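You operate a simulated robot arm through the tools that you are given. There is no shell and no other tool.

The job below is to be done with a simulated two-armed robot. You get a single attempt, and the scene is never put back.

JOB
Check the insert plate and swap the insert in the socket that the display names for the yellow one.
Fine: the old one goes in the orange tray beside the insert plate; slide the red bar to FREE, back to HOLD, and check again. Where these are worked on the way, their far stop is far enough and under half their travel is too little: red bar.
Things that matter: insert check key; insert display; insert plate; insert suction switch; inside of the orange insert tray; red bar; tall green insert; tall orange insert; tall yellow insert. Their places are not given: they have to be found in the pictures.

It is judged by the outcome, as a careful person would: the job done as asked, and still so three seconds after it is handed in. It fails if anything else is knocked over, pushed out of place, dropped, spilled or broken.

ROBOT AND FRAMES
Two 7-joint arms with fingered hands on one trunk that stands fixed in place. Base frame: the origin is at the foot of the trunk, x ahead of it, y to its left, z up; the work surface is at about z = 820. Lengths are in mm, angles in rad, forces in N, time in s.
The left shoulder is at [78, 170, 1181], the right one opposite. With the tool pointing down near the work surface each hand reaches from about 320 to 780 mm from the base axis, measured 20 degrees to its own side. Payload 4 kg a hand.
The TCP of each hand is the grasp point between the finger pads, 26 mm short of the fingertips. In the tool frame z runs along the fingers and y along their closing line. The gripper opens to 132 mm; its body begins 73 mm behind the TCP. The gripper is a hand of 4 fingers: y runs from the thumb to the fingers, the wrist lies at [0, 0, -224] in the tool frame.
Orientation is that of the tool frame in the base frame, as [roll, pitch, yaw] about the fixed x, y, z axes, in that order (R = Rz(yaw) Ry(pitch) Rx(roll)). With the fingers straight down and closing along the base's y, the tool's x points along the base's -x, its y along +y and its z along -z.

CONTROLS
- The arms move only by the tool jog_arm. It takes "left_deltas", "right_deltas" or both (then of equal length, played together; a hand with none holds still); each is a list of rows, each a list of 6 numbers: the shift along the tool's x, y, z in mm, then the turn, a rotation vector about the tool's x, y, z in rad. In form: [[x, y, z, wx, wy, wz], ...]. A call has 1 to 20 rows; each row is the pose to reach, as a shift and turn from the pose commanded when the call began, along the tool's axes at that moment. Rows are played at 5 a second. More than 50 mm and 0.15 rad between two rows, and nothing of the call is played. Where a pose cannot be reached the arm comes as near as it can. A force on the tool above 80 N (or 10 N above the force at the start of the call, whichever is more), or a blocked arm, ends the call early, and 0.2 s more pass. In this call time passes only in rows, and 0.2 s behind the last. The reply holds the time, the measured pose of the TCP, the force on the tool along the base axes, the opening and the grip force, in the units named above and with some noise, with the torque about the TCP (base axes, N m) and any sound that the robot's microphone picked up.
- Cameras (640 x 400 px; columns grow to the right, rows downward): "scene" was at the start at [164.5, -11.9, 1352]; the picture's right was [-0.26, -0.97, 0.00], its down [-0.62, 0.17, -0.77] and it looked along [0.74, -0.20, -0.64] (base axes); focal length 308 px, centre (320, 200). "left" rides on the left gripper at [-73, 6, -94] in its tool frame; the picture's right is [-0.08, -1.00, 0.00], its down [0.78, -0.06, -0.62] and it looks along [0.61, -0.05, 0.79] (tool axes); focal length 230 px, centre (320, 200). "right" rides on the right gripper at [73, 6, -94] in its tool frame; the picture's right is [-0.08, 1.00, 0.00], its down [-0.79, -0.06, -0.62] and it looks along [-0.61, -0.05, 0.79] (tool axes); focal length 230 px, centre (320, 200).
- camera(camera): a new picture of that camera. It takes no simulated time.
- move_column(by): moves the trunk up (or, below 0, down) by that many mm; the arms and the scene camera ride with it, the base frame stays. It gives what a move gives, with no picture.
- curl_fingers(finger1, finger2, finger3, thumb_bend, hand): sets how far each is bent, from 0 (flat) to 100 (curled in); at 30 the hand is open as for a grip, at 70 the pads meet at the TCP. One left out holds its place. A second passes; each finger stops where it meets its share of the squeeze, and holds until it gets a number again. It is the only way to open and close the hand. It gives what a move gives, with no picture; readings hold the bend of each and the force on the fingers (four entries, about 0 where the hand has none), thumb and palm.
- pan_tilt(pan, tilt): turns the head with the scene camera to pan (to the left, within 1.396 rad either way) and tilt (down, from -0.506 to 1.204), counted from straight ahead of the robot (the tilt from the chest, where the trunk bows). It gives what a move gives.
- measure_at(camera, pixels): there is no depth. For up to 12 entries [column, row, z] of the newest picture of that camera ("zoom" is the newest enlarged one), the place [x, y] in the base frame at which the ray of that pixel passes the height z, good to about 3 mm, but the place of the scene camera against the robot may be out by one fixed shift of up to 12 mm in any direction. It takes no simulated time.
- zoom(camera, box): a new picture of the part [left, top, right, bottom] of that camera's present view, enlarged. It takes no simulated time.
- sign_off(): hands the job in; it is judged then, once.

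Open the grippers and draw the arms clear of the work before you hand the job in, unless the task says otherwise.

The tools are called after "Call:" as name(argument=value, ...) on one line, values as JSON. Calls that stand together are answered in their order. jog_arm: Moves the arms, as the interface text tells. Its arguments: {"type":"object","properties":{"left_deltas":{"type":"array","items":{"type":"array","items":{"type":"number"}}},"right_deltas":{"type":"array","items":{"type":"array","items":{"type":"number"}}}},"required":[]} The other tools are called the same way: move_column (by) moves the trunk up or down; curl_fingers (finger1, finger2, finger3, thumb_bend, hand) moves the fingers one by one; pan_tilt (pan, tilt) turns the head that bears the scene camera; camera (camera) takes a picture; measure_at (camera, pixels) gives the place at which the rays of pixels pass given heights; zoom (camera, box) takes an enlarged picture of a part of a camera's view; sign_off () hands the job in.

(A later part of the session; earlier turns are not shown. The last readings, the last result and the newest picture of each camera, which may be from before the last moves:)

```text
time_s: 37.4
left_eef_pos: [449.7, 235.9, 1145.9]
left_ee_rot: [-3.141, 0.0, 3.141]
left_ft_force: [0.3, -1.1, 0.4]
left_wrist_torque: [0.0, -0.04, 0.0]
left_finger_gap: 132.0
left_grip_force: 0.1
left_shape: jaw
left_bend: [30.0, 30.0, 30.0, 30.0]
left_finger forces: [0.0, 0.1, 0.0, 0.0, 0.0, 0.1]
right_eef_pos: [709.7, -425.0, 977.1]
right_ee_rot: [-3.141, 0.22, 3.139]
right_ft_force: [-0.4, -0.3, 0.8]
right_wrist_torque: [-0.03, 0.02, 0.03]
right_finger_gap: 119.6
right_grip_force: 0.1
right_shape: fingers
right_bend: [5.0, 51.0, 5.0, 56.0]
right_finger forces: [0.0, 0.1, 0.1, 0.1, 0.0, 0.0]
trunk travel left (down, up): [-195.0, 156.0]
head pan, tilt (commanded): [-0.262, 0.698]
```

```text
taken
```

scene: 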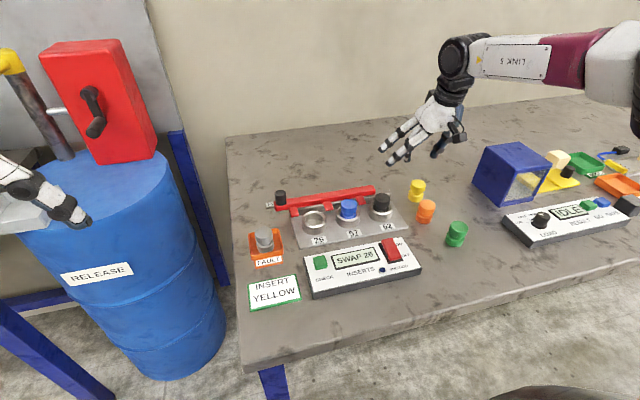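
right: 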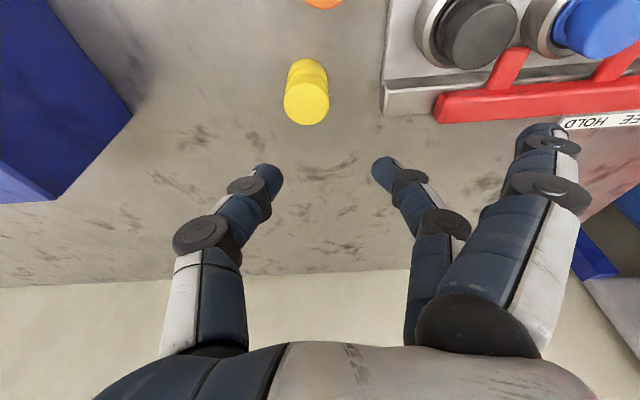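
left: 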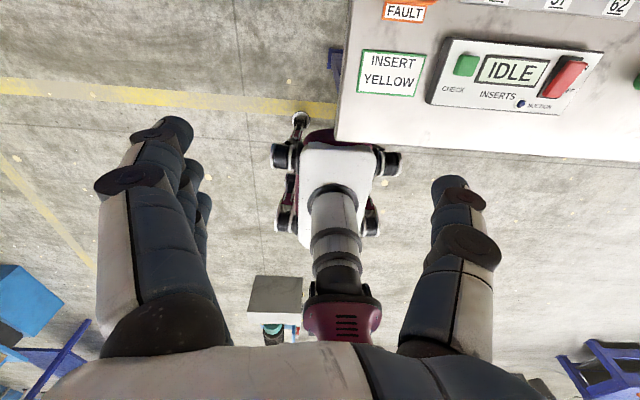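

The flat fingers 1 and 3 would come near insert 62 and the bar end here, so I bend them to 42 (clear of the yellow insert). I also zoom on the yellow insert to locate it.

Call:
curl_fingers(hand="right", finger1=42, finger2=53, finger3=42, thumb_bend=55)

Call:
zoom(camera="right", box=[220, 20, 420, 150])

Call:
measure_at(camera="right", pixels=[[306, 103, 862], [306, 98, 862], [306, 110, 862], [284, 103, 862], [329, 103, 862], [307, 65, 820]])

```text
time_s: 38.4
left_eef_pos: [449.4, 236.0, 1146.7]
left_ee_rot: [3.141, 0.0, 3.142]
left_ft_force: [0.1, -0.2, -0.1]
left_wrist_torque: [0.02, -0.02, 0.04]
left_finger_gap: 131.7
left_grip_force: 0.1
left_shape: jaw
left_bend: [30.0, 30.0, 30.0, 30.0]
left_finger forces: [0.1, 0.0, 0.0, 0.1, 0.0, 0.0]
right_eef_pos: [709.6, -424.9, 977.0]
right_ee_rot: [3.141, 0.219, 3.14]
right_ft_force: [-0.5, 0.3, 0.5]
right_wrist_torque: [-0.01, 0.03, 0.03]
right_finger_gap: 75.6
right_grip_force: 0.0
right_shape: fingers
right_bend: [42.0, 53.0, 42.0, 55.0]
right_finger forces: [0.0, 0.0, 0.0, 0.0, 0.0, 0.0]
trunk travel left (down, up): [-195.0, 156.0]
head pan, tilt (commanded): [-0.262, 0.698]
```

```text
3.08 times, centred on (320, 85) of right
```

zoom: 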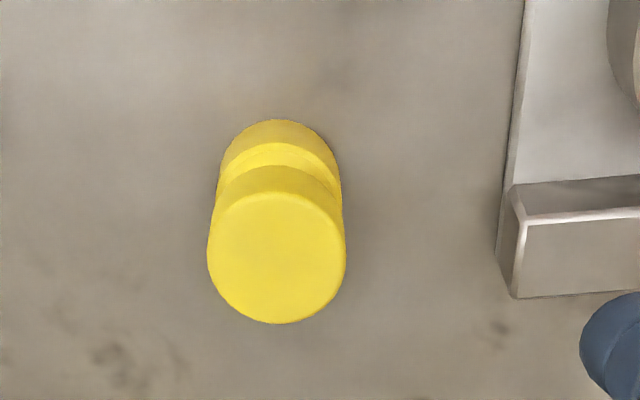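

```text
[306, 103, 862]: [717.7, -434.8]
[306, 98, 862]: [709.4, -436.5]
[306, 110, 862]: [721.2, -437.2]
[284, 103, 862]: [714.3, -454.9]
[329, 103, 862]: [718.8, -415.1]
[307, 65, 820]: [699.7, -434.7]
```

Yellow axis ≈ (715.5,-435). I descend along the vertical to just above the grasp height.

Call:
jog_arm(right_deltas=[[5, -5, 22, 0, 0, 0], [9, -10, 42, 0, 0, 0], [14, -10, 62, 0, 0, 0], [17, -10, 76, 0, 0, 0]])

Call:
camera(camera="right")

Call:
zoom(camera="scene", box=[360, 120, 500, 230])

```text
time_s: 39.4
left_eef_pos: [449.5, 235.4, 1146.1]
left_ee_rot: [3.141, 0.0, -3.141]
left_ft_force: [-0.6, 0.1, -0.1]
left_wrist_torque: [0.0, -0.02, 0.03]
left_finger_gap: 131.8
left_grip_force: 0.1
left_shape: jaw
left_bend: [30.0, 30.0, 30.0, 30.0]
left_finger forces: [0.0, 0.0, 0.1, 0.1, 0.0, 0.0]
right_eef_pos: [709.6, -437.1, 899.0]
right_ee_rot: [-3.141, 0.22, 3.14]
right_ft_force: [-0.8, -0.2, -0.6]
right_wrist_torque: [0.0, 0.0, -0.03]
right_finger_gap: 75.5
right_grip_force: 0.1
right_shape: fingers
right_bend: [42.0, 53.0, 42.0, 55.0]
right_finger forces: [0.0, 0.0, 0.0, 0.1, 0.0, 0.0]
trunk travel left (down, up): [-195.0, 156.0]
head pan, tilt (commanded): [-0.262, 0.698]
```

```text
taken
```

right: 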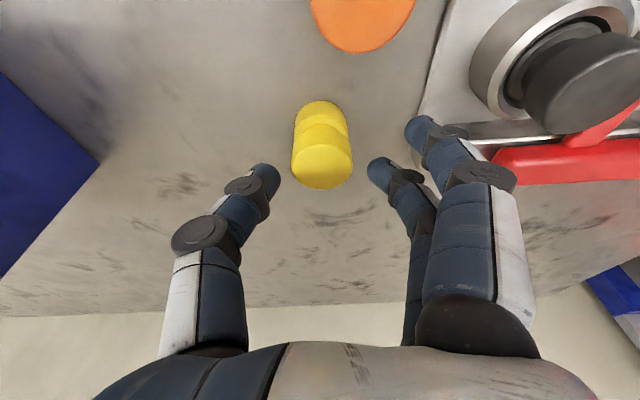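

```text
3.64 times, centred on (430, 175) of scene
```

zoom: 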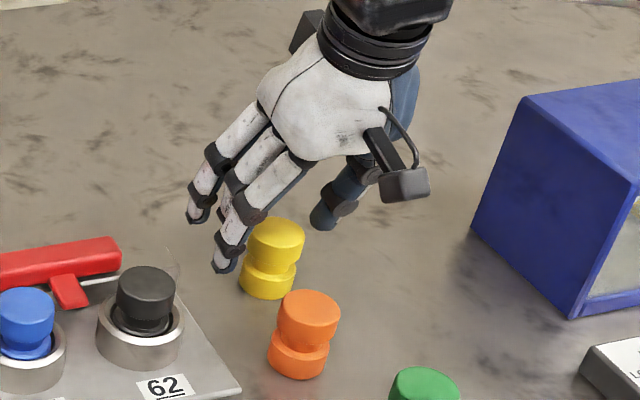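

The insert (322,150) is centred between thumb (265,175) and finger2 (380,170) tips. I descend the last ~19 mm.

Call:
jog_arm(right_deltas=[[1, 1, 6, 0, 0, 0], [3, 2, 12, 0, 0, 0], [4, 2, 18, 0, 0, 0]])

Call:
zoom(camera="right", box=[220, 100, 440, 240])

Call:
zoom(camera="scene", box=[370, 140, 470, 220])

```text
time_s: 40.2
left_eef_pos: [448.9, 235.7, 1145.1]
left_ee_rot: [-3.141, -0.001, -3.141]
left_ft_force: [-0.4, 0.0, -0.2]
left_wrist_torque: [0.02, 0.0, 0.01]
left_finger_gap: 131.9
left_grip_force: 0.0
left_shape: jaw
left_bend: [30.0, 30.0, 30.0, 30.0]
left_finger forces: [0.0, 0.0, 0.1, 0.0, 0.0, 0.0]
right_eef_pos: [710.1, -433.7, 880.8]
right_ee_rot: [3.141, 0.219, -3.141]
right_ft_force: [-0.1, 0.1, -0.4]
right_wrist_torque: [0.0, 0.01, 0.0]
right_finger_gap: 75.7
right_grip_force: 0.1
right_shape: fingers
right_bend: [42.0, 53.0, 42.0, 55.0]
right_finger forces: [0.0, 0.0, 0.0, 0.0, 0.1, 0.0]
trunk travel left (down, up): [-195.0, 156.0]
head pan, tilt (commanded): [-0.262, 0.698]
```

```text
2.86 times, centred on (330, 170) of right
```

zoom: 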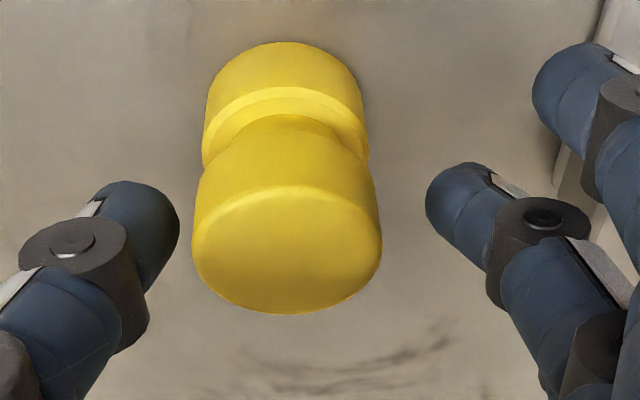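

```text
5.00 times, centred on (420, 180) of scene
```

zoom: 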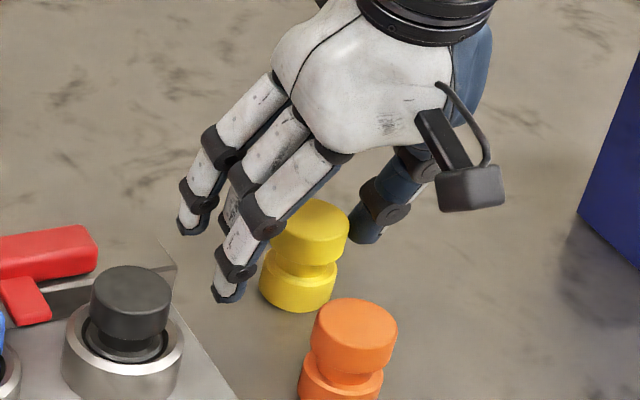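

The head is ~4 mm nearer the thumb, so I shift the hand -y 3.5 mm, then begin closing thumb and finger2.

Call:
jog_arm(right_deltas=[[0, -3.5, 0, 0, 0, 0]])

Call:
curl_fingers(hand="right", finger2=59, thumb_bend=59)

Call:
zoom(camera="right", box=[220, 100, 440, 240])

```text
time_s: 40.6
left_eef_pos: [449.5, 236.1, 1145.9]
left_ee_rot: [-3.14, 0.001, 3.139]
left_ft_force: [-1.0, -0.5, 0.5]
left_wrist_torque: [-0.01, 0.0, -0.03]
left_finger_gap: 131.6
left_grip_force: 0.0
left_shape: jaw
left_bend: [30.0, 30.0, 30.0, 30.0]
left_finger forces: [0.0, 0.1, 0.0, 0.1, 0.0, 0.0]
right_eef_pos: [708.7, -436.4, 881.2]
right_ee_rot: [-3.141, 0.22, -3.14]
right_ft_force: [0.1, 0.3, -0.2]
right_wrist_torque: [-0.01, 0.0, 0.02]
right_finger_gap: 75.5
right_grip_force: 0.2
right_shape: fingers
right_bend: [42.0, 53.0, 42.0, 55.0]
right_finger forces: [0.1, 0.1, 0.0, 0.0, 0.0, 0.0]
trunk travel left (down, up): [-195.0, 156.0]
head pan, tilt (commanded): [-0.262, 0.698]
```

```text
time_s: 41.6
left_eef_pos: [448.5, 234.8, 1146.1]
left_ee_rot: [-3.141, -0.001, 3.14]
left_ft_force: [0.3, -0.6, 0.6]
left_wrist_torque: [0.0, 0.04, 0.01]
left_finger_gap: 132.1
left_grip_force: 0.1
left_shape: jaw
left_bend: [30.0, 30.0, 30.0, 30.0]
left_finger forces: [0.0, 0.0, 0.0, 0.1, 0.0, 0.0]
right_eef_pos: [709.5, -436.8, 879.7]
right_ee_rot: [3.141, 0.219, 3.14]
right_ft_force: [-0.4, 0.2, 0.0]
right_wrist_torque: [0.04, -0.01, 0.05]
right_finger_gap: 70.2
right_grip_force: 0.0
right_shape: fingers
right_bend: [42.0, 58.0, 42.0, 59.0]
right_finger forces: [0.1, 0.5, 0.0, 0.0, 0.3, 0.1]
trunk travel left (down, up): [-195.0, 156.0]
head pan, tilt (commanded): [-0.262, 0.698]
```

```text
2.86 times, centred on (330, 170) of right
```

zoom: 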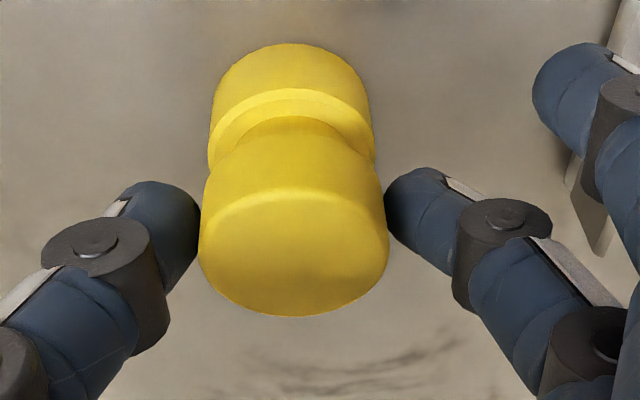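

Both tips just touch (≈0.4 N) and symmetric. I squeeze to the same level as before.

Call:
curl_fingers(hand="right", finger2=72, thumb_bend=72)

Call:
zoom(camera="right", box=[220, 100, 440, 240])

```text
time_s: 42.6
left_eef_pos: [449.6, 235.4, 1146.6]
left_ee_rot: [3.141, -0.001, -3.142]
left_ft_force: [0.3, 0.4, 0.2]
left_wrist_torque: [-0.01, 0.01, -0.04]
left_finger_gap: 132.0
left_grip_force: 0.0
left_shape: jaw
left_bend: [30.0, 30.0, 30.0, 30.0]
left_finger forces: [0.0, 0.0, 0.0, 0.0, 0.0, 0.0]
right_eef_pos: [709.1, -438.0, 880.3]
right_ee_rot: [-3.141, 0.221, -3.141]
right_ft_force: [0.1, -0.2, 0.7]
right_wrist_torque: [-0.02, -0.01, 0.0]
right_finger_gap: 63.8
right_grip_force: 11.3
right_shape: fingers
right_bend: [42.0, 57.0, 42.0, 67.0]
right_finger forces: [0.1, 11.1, 0.1, 0.0, 11.0, 0.1]
trunk travel left (down, up): [-195.0, 156.0]
head pan, tilt (commanded): [-0.262, 0.698]
```

```text
2.86 times, centred on (330, 170) of right
```

zoom: 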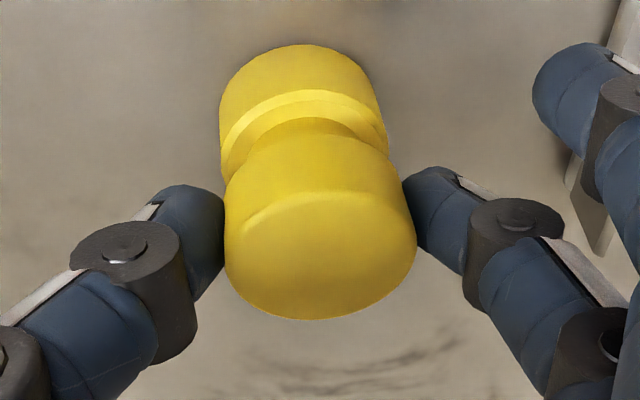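

Grip is 11 N; the insert leans slightly toward +y. I lift straight up and examine its tilt.

Call:
jog_arm(right_deltas=[[-2, 0, -8, 0, 0, 0], [-5, 0, -22, 0, 0, 0], [-11, 0, -48, 0, 0, 0], [-18, 0, -80, 0, 0, 0], [-24, 0, -107, 0, 0, 0]])

Call:
zoom(camera="scene", box=[370, 80, 490, 200])

Call:
camera(camera="right")

```text
time_s: 43.8
left_eef_pos: [449.5, 235.8, 1146.9]
left_ee_rot: [-3.142, 0.0, -3.14]
left_ft_force: [0.0, 0.0, 1.2]
left_wrist_torque: [-0.01, -0.02, -0.03]
left_finger_gap: 131.7
left_grip_force: 0.0
left_shape: jaw
left_bend: [30.0, 30.0, 30.0, 30.0]
left_finger forces: [0.1, 0.0, 0.0, 0.0, 0.0, 0.0]
right_eef_pos: [710.2, -439.1, 990.7]
right_ee_rot: [-3.141, 0.221, 3.141]
right_ft_force: [-0.1, -0.7, 0.2]
right_wrist_torque: [-0.01, 0.01, 0.06]
right_finger_gap: 63.7
right_grip_force: 10.8
right_shape: fingers
right_bend: [42.0, 57.0, 42.0, 67.0]
right_finger forces: [0.0, 11.0, 0.0, 0.0, 11.0, 0.0]
trunk travel left (down, up): [-195.0, 156.0]
head pan, tilt (commanded): [-0.262, 0.698]
```

```text
3.33 times, centred on (430, 140) of scene
```

zoom: 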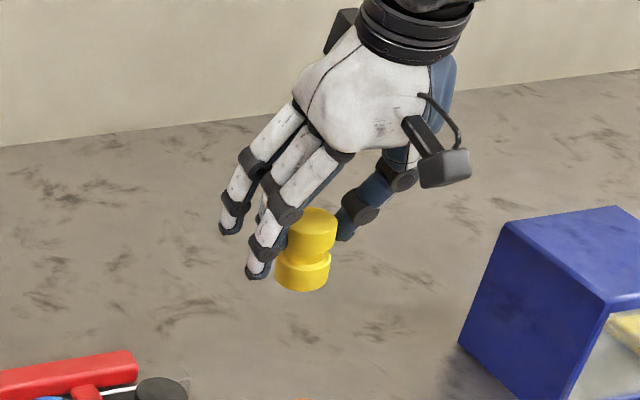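

```text
taken
```

right: 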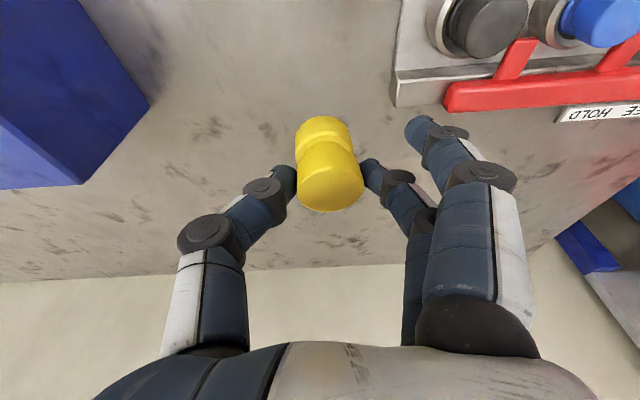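

The yellow insert is held securely but leans ~0.12 rad (head toward +y). I zoom in to measure its position and lean in the hand.

Call:
zoom(camera="right", box=[250, 90, 410, 230])

```text
2.86 times, centred on (330, 160) of right
```

zoom: 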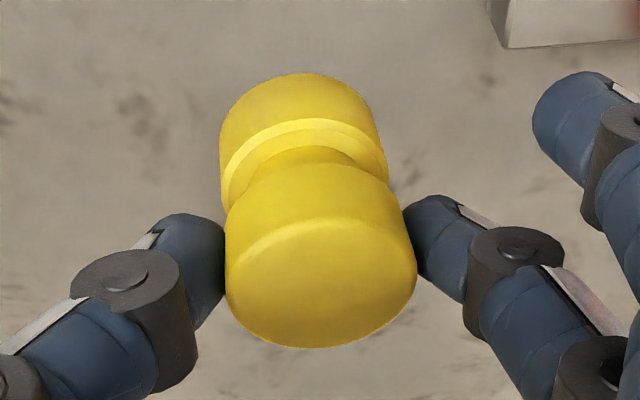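

I flatten fingers 1 and 3, then carry the insert toward socket 26 at height, rolling the hand 0.12 rad to bring the insert upright.

Call:
curl_fingers(hand="right", finger1=5, finger3=5)

Call:
jog_arm(right_deltas=[[6, 40, -1, -0.02, 0, 0], [12, 80, -3, -0.04, 0, 0], [18, 120, -4, -0.06, 0, 0], [24, 160, -5, -0.08, 0, 0], [30, 200, -7, -0.1, 0, 0], [36, 240, -8, -0.12, 0, 0], [43, 281, -9, -0.12, 0, 0], [43, 281, -9, -0.12, 0, 0]])

Call:
camera(camera="right")

Call:
zoom(camera="scene", box=[240, 120, 380, 260])

```text
time_s: 44.8
left_eef_pos: [449.1, 236.0, 1146.5]
left_ee_rot: [3.14, 0.0, 3.141]
left_ft_force: [0.5, 0.1, 0.1]
left_wrist_torque: [-0.02, 0.02, 0.02]
left_finger_gap: 131.7
left_grip_force: 0.0
left_shape: jaw
left_bend: [30.0, 30.0, 30.0, 30.0]
left_finger forces: [0.0, 0.0, 0.1, 0.0, 0.0, 0.0]
right_eef_pos: [710.9, -439.2, 989.3]
right_ee_rot: [3.141, 0.219, 3.141]
right_ft_force: [0.0, 0.3, -0.1]
right_wrist_torque: [-0.01, -0.02, -0.04]
right_finger_gap: 107.6
right_grip_force: 10.9
right_shape: fingers
right_bend: [5.0, 57.0, 5.0, 67.0]
right_finger forces: [0.1, 11.0, 0.1, 0.0, 11.1, 0.1]
trunk travel left (down, up): [-195.0, 156.0]
head pan, tilt (commanded): [-0.262, 0.698]
```

```text
time_s: 46.6
left_eef_pos: [450.6, 235.2, 1145.9]
left_ee_rot: [3.14, -0.001, 3.141]
left_ft_force: [0.1, 0.3, -0.4]
left_wrist_torque: [0.02, -0.01, 0.02]
left_finger_gap: 131.5
left_grip_force: 0.0
left_shape: jaw
left_bend: [30.0, 30.0, 30.0, 30.0]
left_finger forces: [0.0, 0.0, 0.0, 0.0, 0.1, 0.1]
right_eef_pos: [664.0, -155.8, 992.9]
right_ee_rot: [3.022, 0.218, 3.139]
right_ft_force: [-0.1, 0.5, -0.3]
right_wrist_torque: [-0.02, -0.01, -0.05]
right_finger_gap: 107.9
right_grip_force: 10.7
right_shape: fingers
right_bend: [5.0, 57.0, 5.0, 67.0]
right_finger forces: [0.0, 10.9, 0.1, 0.0, 10.9, 0.1]
trunk travel left (down, up): [-195.0, 156.0]
head pan, tilt (commanded): [-0.262, 0.698]
```

```text
taken
```

right: 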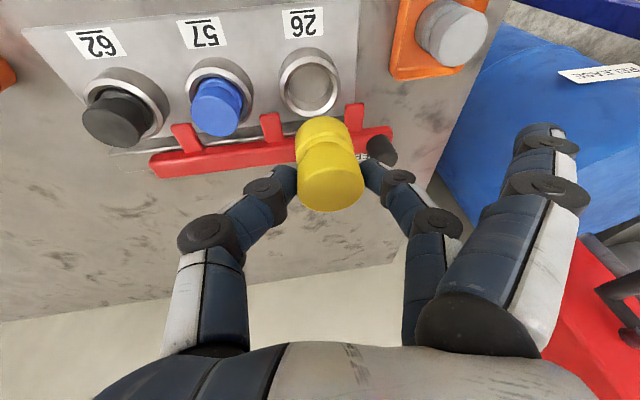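

```text
2.86 times, centred on (310, 190) of scene
```

zoom: 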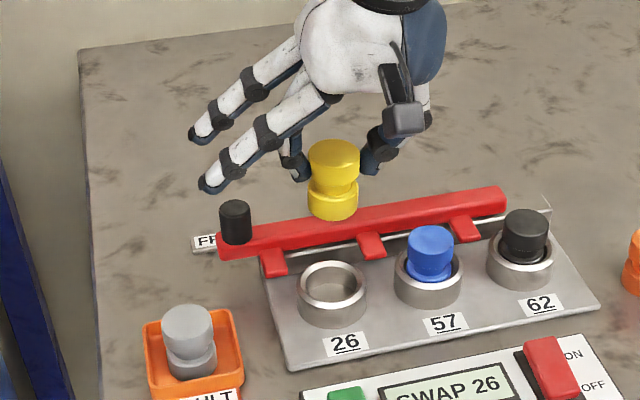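

The yellow insert is upright now. I lower vertically until its flange is just above the rim of socket 26.

Call:
jog_arm(right_deltas=[[5.4, -2.9, 24, 0, 0, 0], [10.8, -5.8, 48, 0, 0, 0], [14.5, -7.8, 65, 0, 0, 0]])

Call:
camera(camera="right")

Call:
zoom(camera="scene", box=[265, 160, 365, 250])

Call:
zoom(camera="right", box=[220, 60, 420, 230])

```text
time_s: 47.4
left_eef_pos: [450.5, 235.9, 1145.8]
left_ee_rot: [-3.139, 0.0, -3.141]
left_ft_force: [-0.6, 0.5, 0.2]
left_wrist_torque: [-0.02, 0.02, -0.01]
left_finger_gap: 131.9
left_grip_force: 0.1
left_shape: jaw
left_bend: [30.0, 30.0, 30.0, 30.0]
left_finger forces: [0.0, 0.0, 0.1, 0.1, 0.0, 0.1]
right_eef_pos: [666.5, -157.1, 921.6]
right_ee_rot: [3.021, 0.221, 3.141]
right_ft_force: [-0.2, 0.2, -0.8]
right_wrist_torque: [0.01, 0.0, -0.01]
right_finger_gap: 107.5
right_grip_force: 10.6
right_shape: fingers
right_bend: [5.0, 57.0, 5.0, 67.0]
right_finger forces: [0.0, 10.8, 0.0, 0.0, 10.9, 0.0]
trunk travel left (down, up): [-195.0, 156.0]
head pan, tilt (commanded): [-0.262, 0.698]
```

```text
taken
```

right: 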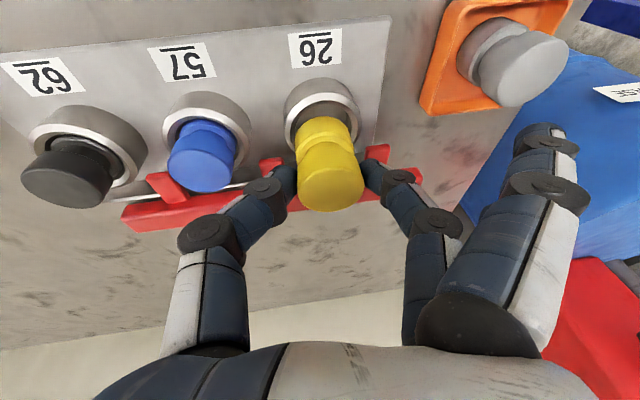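

```text
4.44 times, centred on (315, 205) of scene
```

zoom: 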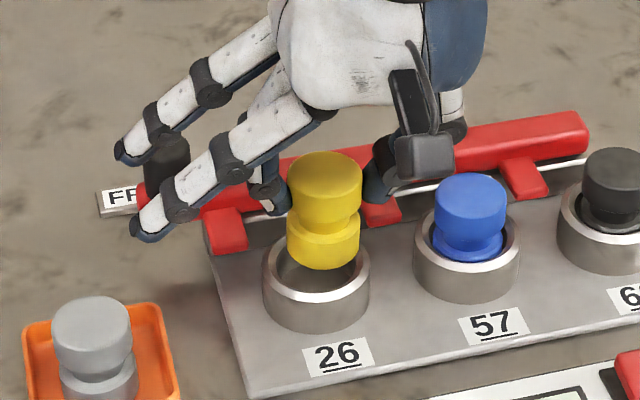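

```text
2.35 times, centred on (320, 145) of right
```

zoom: 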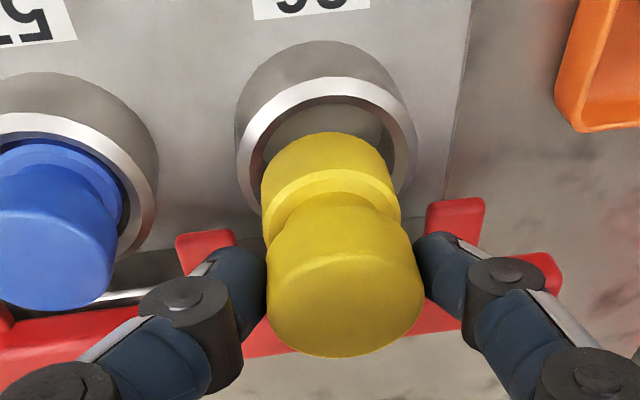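

I compare the flange bottom (≈(323,250) at z≈862) with the rim centre (≈(316,267) at z≈849) in the scene zoom; note the last zoom is the right camera, so I re-zoom the scene first.

Call:
zoom(camera="scene", box=[285, 185, 345, 240])

```text
7.27 times, centred on (315, 212) of scene
```

zoom: 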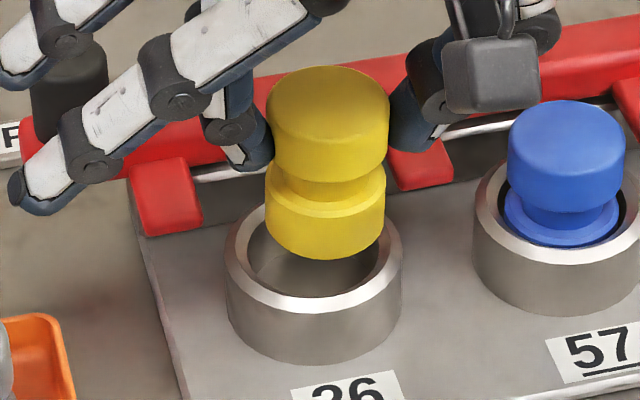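

Call:
measure_at(camera="zoom", pixels=[[325.5, 225, 862], [325.5, 225, 864], [325.5, 225, 860], [314.5, 258, 849], [314.5, 258, 851], [314.5, 258, 847], [265, 225, 862], [386, 225, 862], [227, 258, 849], [402, 258, 849]])

Call:
zoom(camera="right", box=[260, 70, 380, 160])

```text
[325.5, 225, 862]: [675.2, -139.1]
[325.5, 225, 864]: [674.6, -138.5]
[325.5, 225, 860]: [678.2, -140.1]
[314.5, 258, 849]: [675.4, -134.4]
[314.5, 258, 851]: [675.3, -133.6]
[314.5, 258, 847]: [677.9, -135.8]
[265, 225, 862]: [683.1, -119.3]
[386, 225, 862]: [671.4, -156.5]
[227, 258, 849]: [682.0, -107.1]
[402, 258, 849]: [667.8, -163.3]
```

```text
4.44 times, centred on (320, 115) of right
```

zoom: 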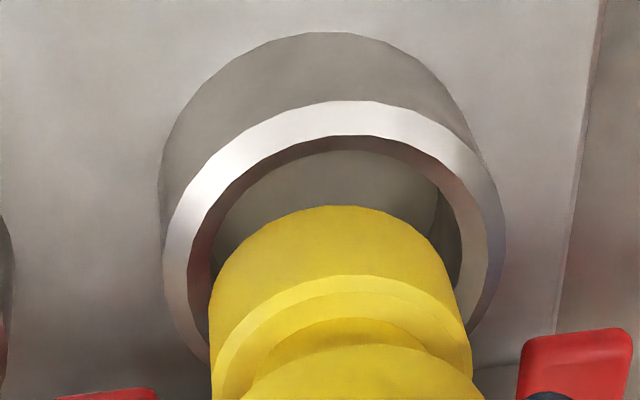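

Call:
measure_at(camera="right", pixels=[[323.4, 116.6, 862], [323.4, 92.6, 849], [296, 145, 862], [354, 150, 862], [284.5, 135, 849], [361.5, 130, 849], [322.8, 132, 849]])

```text
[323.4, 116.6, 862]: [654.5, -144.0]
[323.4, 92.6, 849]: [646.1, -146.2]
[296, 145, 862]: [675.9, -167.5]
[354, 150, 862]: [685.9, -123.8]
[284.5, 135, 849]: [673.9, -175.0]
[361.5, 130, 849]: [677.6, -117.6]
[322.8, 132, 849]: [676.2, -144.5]
```

Averaging both views, the flange is ~3 mm too far in -y and aligned in x. I shift +3 mm in y while lowering the flange into the rim, watching force.

Call:
jog_arm(right_deltas=[[0.2, 3, 1, 0, 0, 0], [2, 2, 8, 0, 0, 0], [3.2, 1.3, 14, 0, 0, 0], [4.1, 0.8, 18, 0, 0, 0]])

Call:
zoom(camera="scene", box=[285, 185, 345, 240])

Call:
zoom(camera="right", box=[240, 80, 400, 220])

```text
time_s: 48.4
left_eef_pos: [447.9, 235.9, 1147.3]
left_ee_rot: [-3.141, 0.002, -3.141]
left_ft_force: [0.2, -0.5, 0.1]
left_wrist_torque: [0.01, 0.03, -0.04]
left_finger_gap: 131.9
left_grip_force: 0.0
left_shape: jaw
left_bend: [30.0, 30.0, 30.0, 30.0]
left_finger forces: [0.1, 0.0, 0.0, 0.1, 0.0, 0.0]
right_eef_pos: [666.7, -154.3, 905.8]
right_ee_rot: [3.018, 0.225, 3.139]
right_ft_force: [2.2, -1.9, 12.8]
right_wrist_torque: [0.07, -0.09, 0.01]
right_finger_gap: 105.8
right_grip_force: 12.1
right_shape: fingers
right_bend: [5.0, 57.0, 5.0, 68.0]
right_finger forces: [0.1, 11.5, 0.0, 0.0, 12.7, 0.0]
trunk travel left (down, up): [-195.0, 156.0]
head pan, tilt (commanded): [-0.262, 0.698]
```

```text
7.27 times, centred on (315, 212) of scene
```

zoom: 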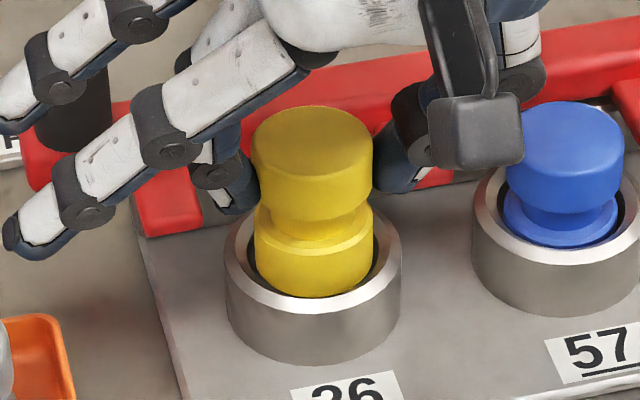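

```text
2.86 times, centred on (320, 150) of right
```

zoom: 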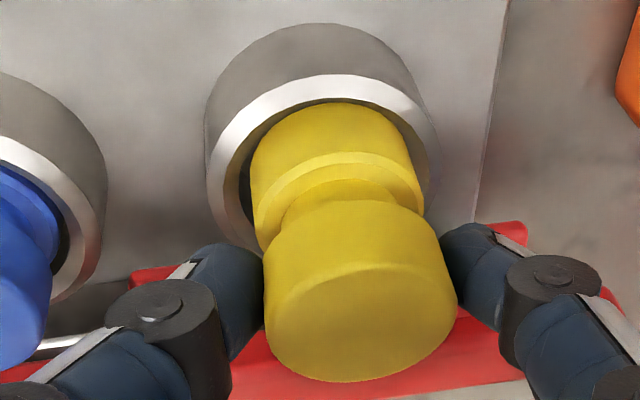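

The flange touches the near side of the rim chamfer (12.8 N) – in both views it needs ~+3 mm in x. I lift slightly, shift, and lower again.

Call:
jog_arm(right_deltas=[[-0.7, 0.3, -3, 0, 0, 0], [-3.6, -0.7, -2.4, 0, 0, 0], [-2.3, -1.4, 3, 0, 0, 0], [-1.6, -1.8, 6.3, 0, 0, 0]])

Call:
zoom(camera="scene", box=[285, 185, 345, 240])

Call:
zoom(camera="right", box=[240, 80, 400, 220])

```text
time_s: 49.4
left_eef_pos: [449.0, 235.9, 1145.0]
left_ee_rot: [3.141, -0.001, 3.141]
left_ft_force: [-0.5, -1.0, -1.2]
left_wrist_torque: [-0.01, 0.03, 0.01]
left_finger_gap: 131.8
left_grip_force: 0.1
left_shape: jaw
left_bend: [30.0, 30.0, 30.0, 30.0]
left_finger forces: [0.0, 0.1, 0.0, 0.0, 0.0, 0.0]
right_eef_pos: [668.6, -154.8, 893.8]
right_ee_rot: [3.022, 0.214, -3.141]
right_ft_force: [0.0, -0.5, 0.5]
right_wrist_torque: [0.01, 0.07, 0.0]
right_finger_gap: 102.9
right_grip_force: 9.9
right_shape: fingers
right_bend: [5.0, 59.0, 5.0, 69.0]
right_finger forces: [0.0, 9.8, 0.0, 0.0, 9.9, 0.0]
trunk travel left (down, up): [-195.0, 156.0]
head pan, tilt (commanded): [-0.262, 0.698]
```

```text
7.27 times, centred on (315, 212) of scene
```

zoom: 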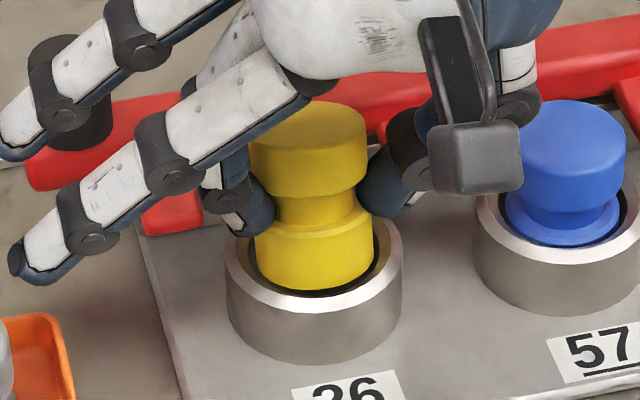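

```text
2.86 times, centred on (320, 150) of right
```

zoom: 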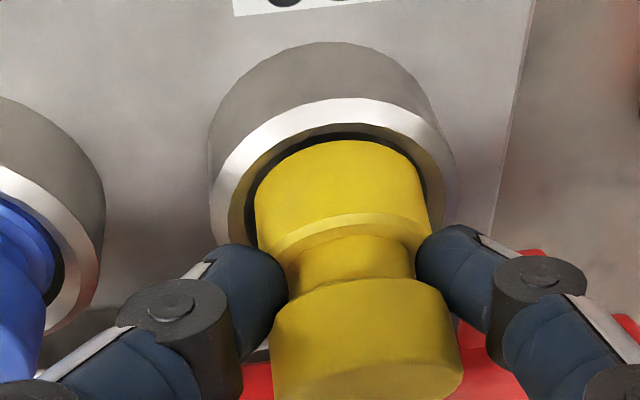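

The fingers slid down to the neck, while the flange is now centred in the bore with an even dark gap all around (still ~15 mm high). I lower a few mm gently to see whether it goes down.

Call:
jog_arm(right_deltas=[[0.4, -0.2, 2, 0, 0, 0], [0.9, -0.5, 4, 0, 0, 0]])

Call:
zoom(camera="scene", box=[285, 185, 345, 240])

Call:
zoom(camera="right", box=[240, 80, 400, 220])

```text
time_s: 50.0
left_eef_pos: [449.4, 235.6, 1145.3]
left_ee_rot: [-3.141, -0.001, 3.142]
left_ft_force: [0.0, 0.2, 0.9]
left_wrist_torque: [-0.02, -0.01, 0.01]
left_finger_gap: 131.9
left_grip_force: 0.0
left_shape: jaw
left_bend: [30.0, 30.0, 30.0, 30.0]
left_finger forces: [0.0, 0.0, 0.0, 0.0, 0.1, 0.0]
right_eef_pos: [669.2, -154.1, 892.4]
right_ee_rot: [3.02, 0.222, 3.141]
right_ft_force: [-0.8, -0.8, -0.1]
right_wrist_torque: [-0.01, -0.01, 0.01]
right_finger_gap: 103.3
right_grip_force: 10.7
right_shape: fingers
right_bend: [5.0, 59.0, 5.0, 69.0]
right_finger forces: [0.1, 10.0, 0.1, 0.1, 10.3, 0.0]
trunk travel left (down, up): [-195.0, 156.0]
head pan, tilt (commanded): [-0.262, 0.698]
```

```text
7.27 times, centred on (315, 212) of scene
```

zoom: 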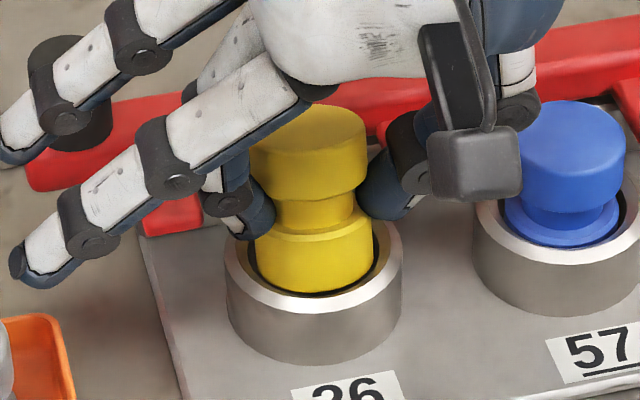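

```text
2.86 times, centred on (320, 150) of right
```

zoom: 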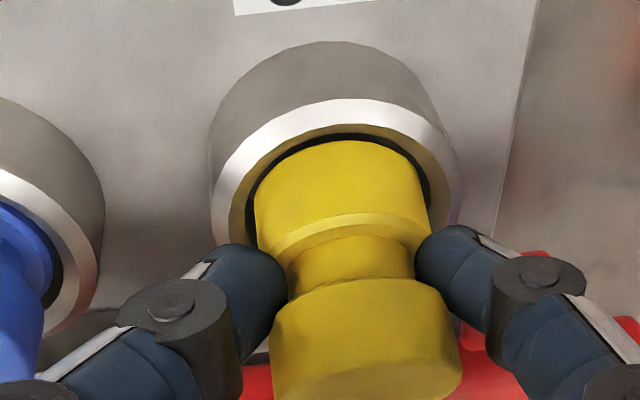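

No resistance; the insert moves with the hand. I continue lowering.

Call:
jog_arm(right_deltas=[[0.4, -0.2, 2, 0, 0, 0], [0.9, -0.5, 4, 0, 0, 0]])

Call:
zoom(camera="scene", box=[285, 185, 345, 240])

Call:
zoom(camera="right", box=[240, 80, 400, 220])

```text
time_s: 50.6
left_eef_pos: [449.5, 236.3, 1146.7]
left_ee_rot: [-3.141, -0.001, 3.142]
left_ft_force: [-0.3, 0.1, -0.7]
left_wrist_torque: [0.01, 0.01, -0.01]
left_finger_gap: 131.6
left_grip_force: 0.1
left_shape: jaw
left_bend: [30.0, 30.0, 30.0, 30.0]
left_finger forces: [0.1, 0.0, 0.1, 0.0, 0.1, 0.0]
right_eef_pos: [669.3, -154.8, 890.1]
right_ee_rot: [3.02, 0.223, 3.14]
right_ft_force: [5.7, 0.1, 6.5]
right_wrist_torque: [0.05, -0.15, -0.05]
right_finger_gap: 102.1
right_grip_force: 11.1
right_shape: fingers
right_bend: [5.0, 59.0, 5.0, 69.0]
right_finger forces: [0.0, 11.4, 0.0, 0.1, 10.9, 0.0]
trunk travel left (down, up): [-195.0, 156.0]
head pan, tilt (commanded): [-0.262, 0.698]
```

```text
7.27 times, centred on (315, 212) of scene
```

zoom: 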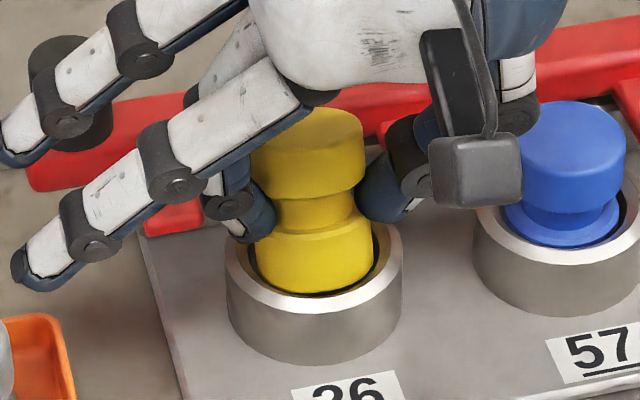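

```text
2.86 times, centred on (320, 150) of right
```

zoom: 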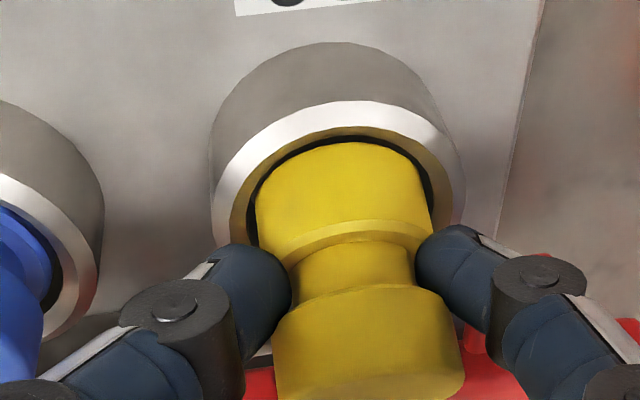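

Light contact on the near chamfer again (Fx +5.7, Fz +6.5). I shift +2.5 mm in x and see if the load drops.

Call:
jog_arm(right_deltas=[[-1.2, 0, 0.3, 0, 0, 0], [-2.5, 0, 0.5, 0, 0, 0]])

Call:
zoom(camera="right", box=[240, 80, 400, 220])

```text
time_s: 51.2
left_eef_pos: [450.0, 236.3, 1145.5]
left_ee_rot: [3.141, 0.0, -3.141]
left_ft_force: [0.8, 0.0, 0.3]
left_wrist_torque: [0.0, -0.02, -0.01]
left_finger_gap: 132.1
left_grip_force: 0.0
left_shape: jaw
left_bend: [30.0, 30.0, 30.0, 30.0]
left_finger forces: [0.0, 0.0, 0.1, 0.0, 0.0, 0.0]
right_eef_pos: [670.9, -154.4, 889.1]
right_ee_rot: [3.021, 0.218, 3.141]
right_ft_force: [3.4, -0.3, 5.8]
right_wrist_torque: [0.02, -0.07, -0.03]
right_finger_gap: 102.5
right_grip_force: 11.1
right_shape: fingers
right_bend: [5.0, 59.0, 5.0, 69.0]
right_finger forces: [0.0, 10.7, 0.0, 0.0, 11.5, 0.1]
trunk travel left (down, up): [-195.0, 156.0]
head pan, tilt (commanded): [-0.262, 0.698]
```

```text
2.86 times, centred on (320, 150) of right
```

zoom: 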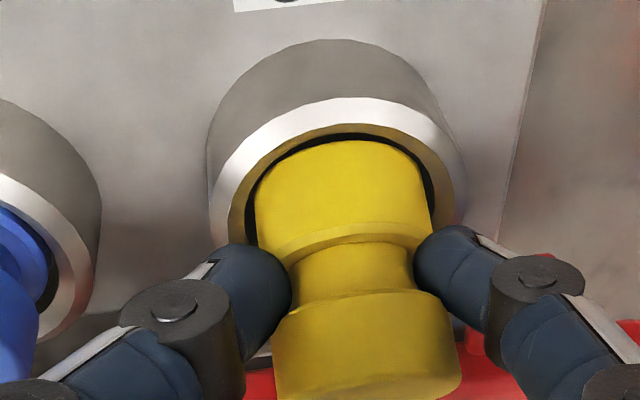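

The tips are now at rim level beside the neck, so further lowering isn't possible in this grip; the flange is within the bore. I open the pinch a little so that the insert can settle, guided by the tips.

Call:
curl_fingers(hand="right", finger2=57, thumb_bend=66)

Call:
zoom(camera="scene", box=[285, 185, 345, 240])

Call:
zoom(camera="right", box=[240, 80, 400, 220])

```text
time_s: 52.2
left_eef_pos: [449.3, 235.9, 1146.3]
left_ee_rot: [3.141, 0.001, 3.141]
left_ft_force: [0.3, 0.8, -0.4]
left_wrist_torque: [-0.01, -0.02, -0.02]
left_finger_gap: 132.0
left_grip_force: 0.0
left_shape: jaw
left_bend: [30.0, 30.0, 30.0, 30.0]
left_finger forces: [0.1, 0.0, 0.0, 0.0, 0.1, 0.1]
right_eef_pos: [671.3, -155.3, 889.1]
right_ee_rot: [3.021, 0.22, -3.141]
right_ft_force: [0.3, -1.3, 2.9]
right_wrist_torque: [-0.04, -0.02, -0.01]
right_finger_gap: 103.8
right_grip_force: 2.0
right_shape: fingers
right_bend: [5.0, 56.0, 5.0, 66.0]
right_finger forces: [0.0, 0.3, 0.0, 0.1, 3.8, 0.0]
trunk travel left (down, up): [-195.0, 156.0]
head pan, tilt (commanded): [-0.262, 0.698]
```

```text
7.27 times, centred on (315, 212) of scene
```

zoom: 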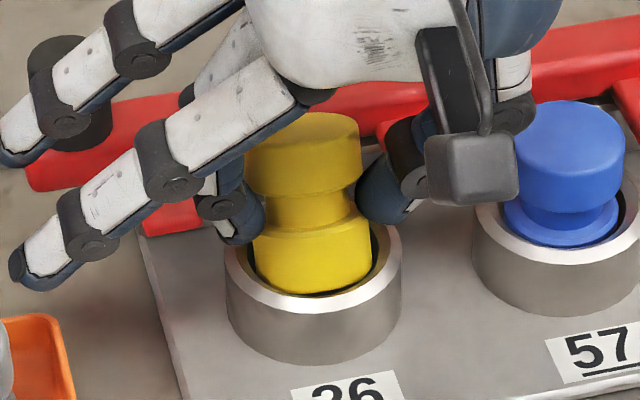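

```text
2.86 times, centred on (320, 150) of right
```

zoom: 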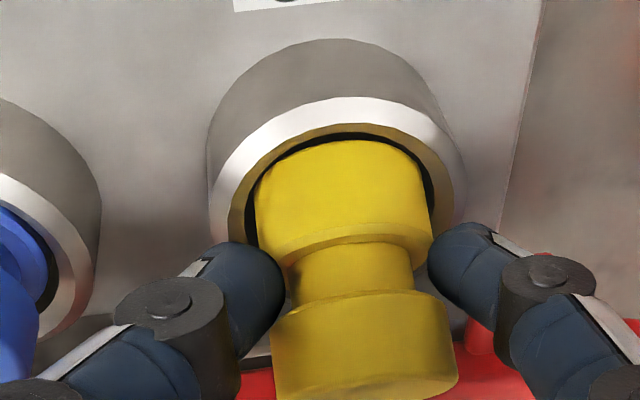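

Thumb still touches (3.8 N). I open the thumb a bit more.

Call:
curl_fingers(hand="right", finger2=55, thumb_bend=62)

Call:
zoom(camera="scene", box=[285, 185, 345, 240])

Call:
zoom(camera="right", box=[240, 80, 400, 220])

```text
time_s: 53.2
left_eef_pos: [449.7, 235.4, 1145.8]
left_ee_rot: [-3.141, 0.001, -3.141]
left_ft_force: [0.4, 0.4, -0.3]
left_wrist_torque: [-0.01, -0.01, -0.05]
left_finger_gap: 132.0
left_grip_force: 0.1
left_shape: jaw
left_bend: [30.0, 30.0, 30.0, 30.0]
left_finger forces: [0.0, 0.0, 0.0, 0.0, 0.0, 0.0]
right_eef_pos: [671.5, -154.7, 889.2]
right_ee_rot: [3.021, 0.219, -3.141]
right_ft_force: [-0.9, -0.4, 0.5]
right_wrist_torque: [-0.01, -0.01, 0.04]
right_finger_gap: 109.1
right_grip_force: 0.1
right_shape: fingers
right_bend: [5.0, 55.0, 5.0, 62.0]
right_finger forces: [0.0, 0.1, 0.0, 0.0, 0.1, 0.0]
trunk travel left (down, up): [-195.0, 156.0]
head pan, tilt (commanded): [-0.262, 0.698]
```

```text
7.27 times, centred on (315, 212) of scene
```

zoom: 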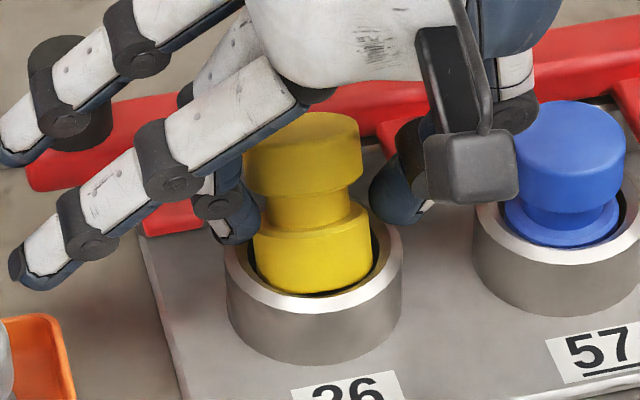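

```text
2.86 times, centred on (320, 150) of right
```

zoom: 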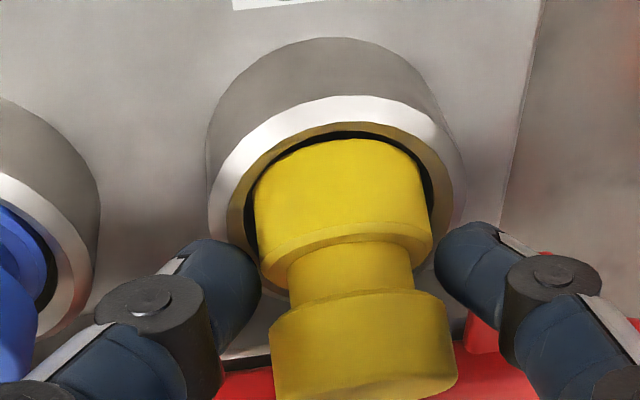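

The insert stands free, partly entered but not seated. I open wider so the tips clear the head, then lift the hand away to look at it properly.

Call:
curl_fingers(hand="right", finger2=50, thumb_bend=57)

Call:
zoom(camera="right", box=[240, 80, 400, 220])

Call:
zoom(camera="scene", box=[285, 185, 345, 240])

```text
time_s: 54.2
left_eef_pos: [450.1, 235.8, 1146.4]
left_ee_rot: [3.141, 0.001, -3.141]
left_ft_force: [-0.5, 0.3, 0.0]
left_wrist_torque: [0.02, 0.0, 0.0]
left_finger_gap: 131.8
left_grip_force: 0.0
left_shape: jaw
left_bend: [30.0, 30.0, 30.0, 30.0]
left_finger forces: [0.0, 0.0, 0.0, 0.0, 0.0, 0.0]
right_eef_pos: [670.6, -153.9, 888.6]
right_ee_rot: [3.022, 0.219, 3.141]
right_ft_force: [0.0, -0.1, -0.8]
right_wrist_torque: [0.01, 0.01, -0.03]
right_finger_gap: 118.9
right_grip_force: 0.0
right_shape: fingers
right_bend: [5.0, 50.0, 5.0, 56.0]
right_finger forces: [0.1, 0.0, 0.0, 0.0, 0.1, 0.0]
trunk travel left (down, up): [-195.0, 156.0]
head pan, tilt (commanded): [-0.262, 0.698]
```

```text
2.86 times, centred on (320, 150) of right
```

zoom: 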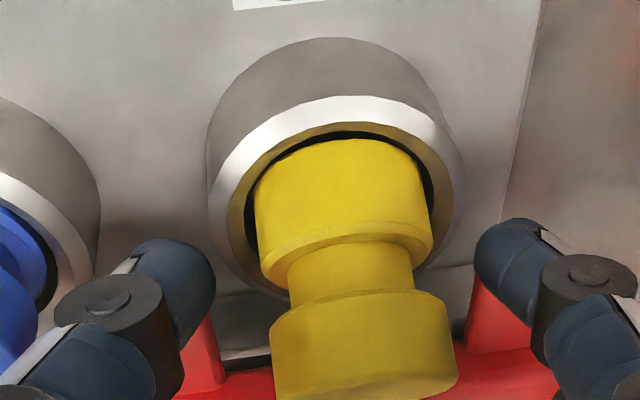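

```text
7.27 times, centred on (315, 212) of scene
```

zoom: 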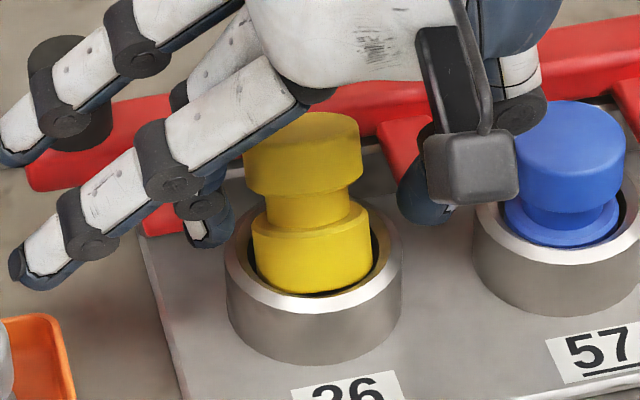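

Both tips are clear of the head. I lift vertically by 70 mm.

Call:
jog_arm(right_deltas=[[-2.2, 1.2, -9.7, 0, 0, 0], [-5.4, 2.9, -24, 0, 0, 0], [-10.8, 5.8, -48, 0, 0, 0], [-15, 8.2, -68, 0, 0, 0], [10, 8.2, -75, 0, 0, 0], [40, 8.2, -80, 0, 0, 0]])

Call:
camera(camera="right")

Call:
zoom(camera="scene", box=[275, 175, 375, 245])

Call:
zoom(camera="right", box=[200, 50, 400, 200])

```text
time_s: 55.6
left_eef_pos: [448.8, 235.8, 1146.7]
left_ee_rot: [-3.141, 0.001, 3.142]
left_ft_force: [0.1, 0.3, 0.9]
left_wrist_torque: [-0.01, 0.0, 0.0]
left_finger_gap: 131.9
left_grip_force: 0.0
left_shape: jaw
left_bend: [30.0, 30.0, 30.0, 30.0]
left_finger forces: [0.0, 0.0, 0.1, 0.0, 0.0, 0.0]
right_eef_pos: [614.4, -156.6, 959.7]
right_ee_rot: [3.022, 0.221, -3.14]
right_ft_force: [-0.2, 0.2, -0.1]
right_wrist_torque: [0.0, 0.02, 0.01]
right_finger_gap: 118.9
right_grip_force: 0.0
right_shape: fingers
right_bend: [5.0, 50.0, 5.0, 56.0]
right_finger forces: [0.1, 0.0, 0.0, 0.0, 0.0, 0.0]
trunk travel left (down, up): [-195.0, 156.0]
head pan, tilt (commanded): [-0.262, 0.698]
```

```text
taken
```

right: 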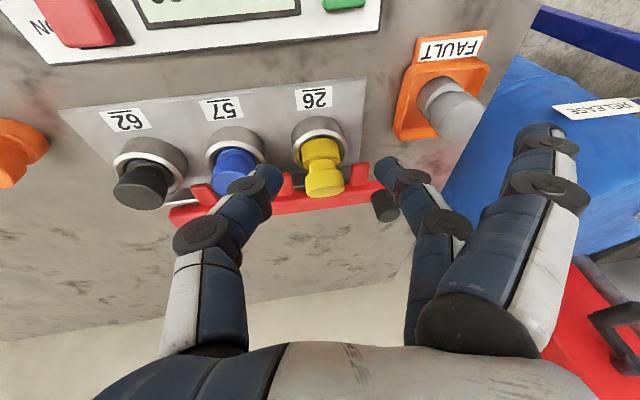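

```text
5.71 times, centred on (325, 210) of scene
```

zoom: 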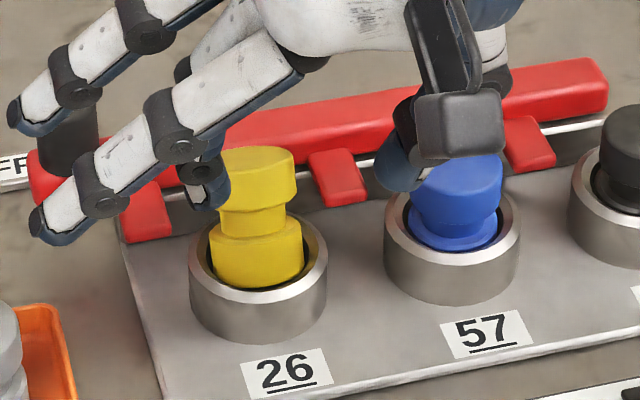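

```text
2.67 times, centred on (300, 125) of right
```

zoom: 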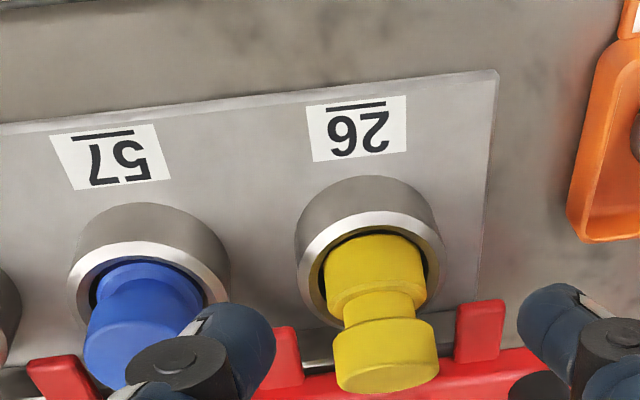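

I zoom tighter on the yellow insert to judge its tilt.

Call:
zoom(camera="right", box=[290, 110, 360, 205])

Call:
zoom(camera="scene", box=[290, 195, 340, 240])

```text
4.21 times, centred on (325, 158) of right
```

zoom: 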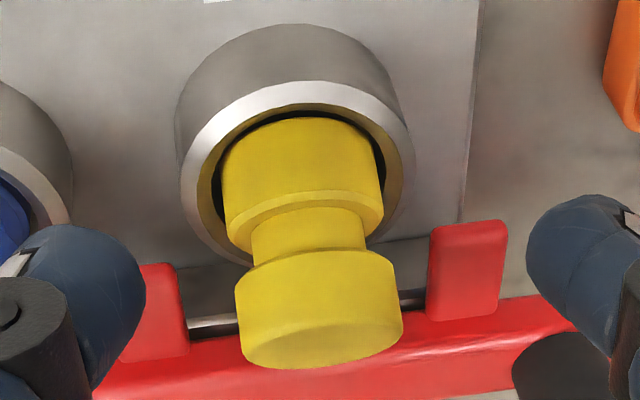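

```text
8.89 times, centred on (315, 218) of scene
```

zoom: 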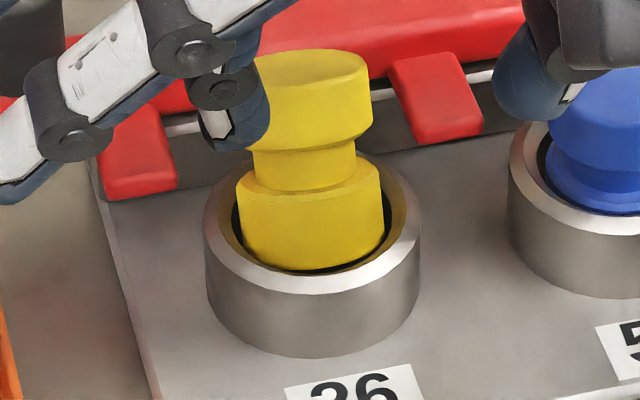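

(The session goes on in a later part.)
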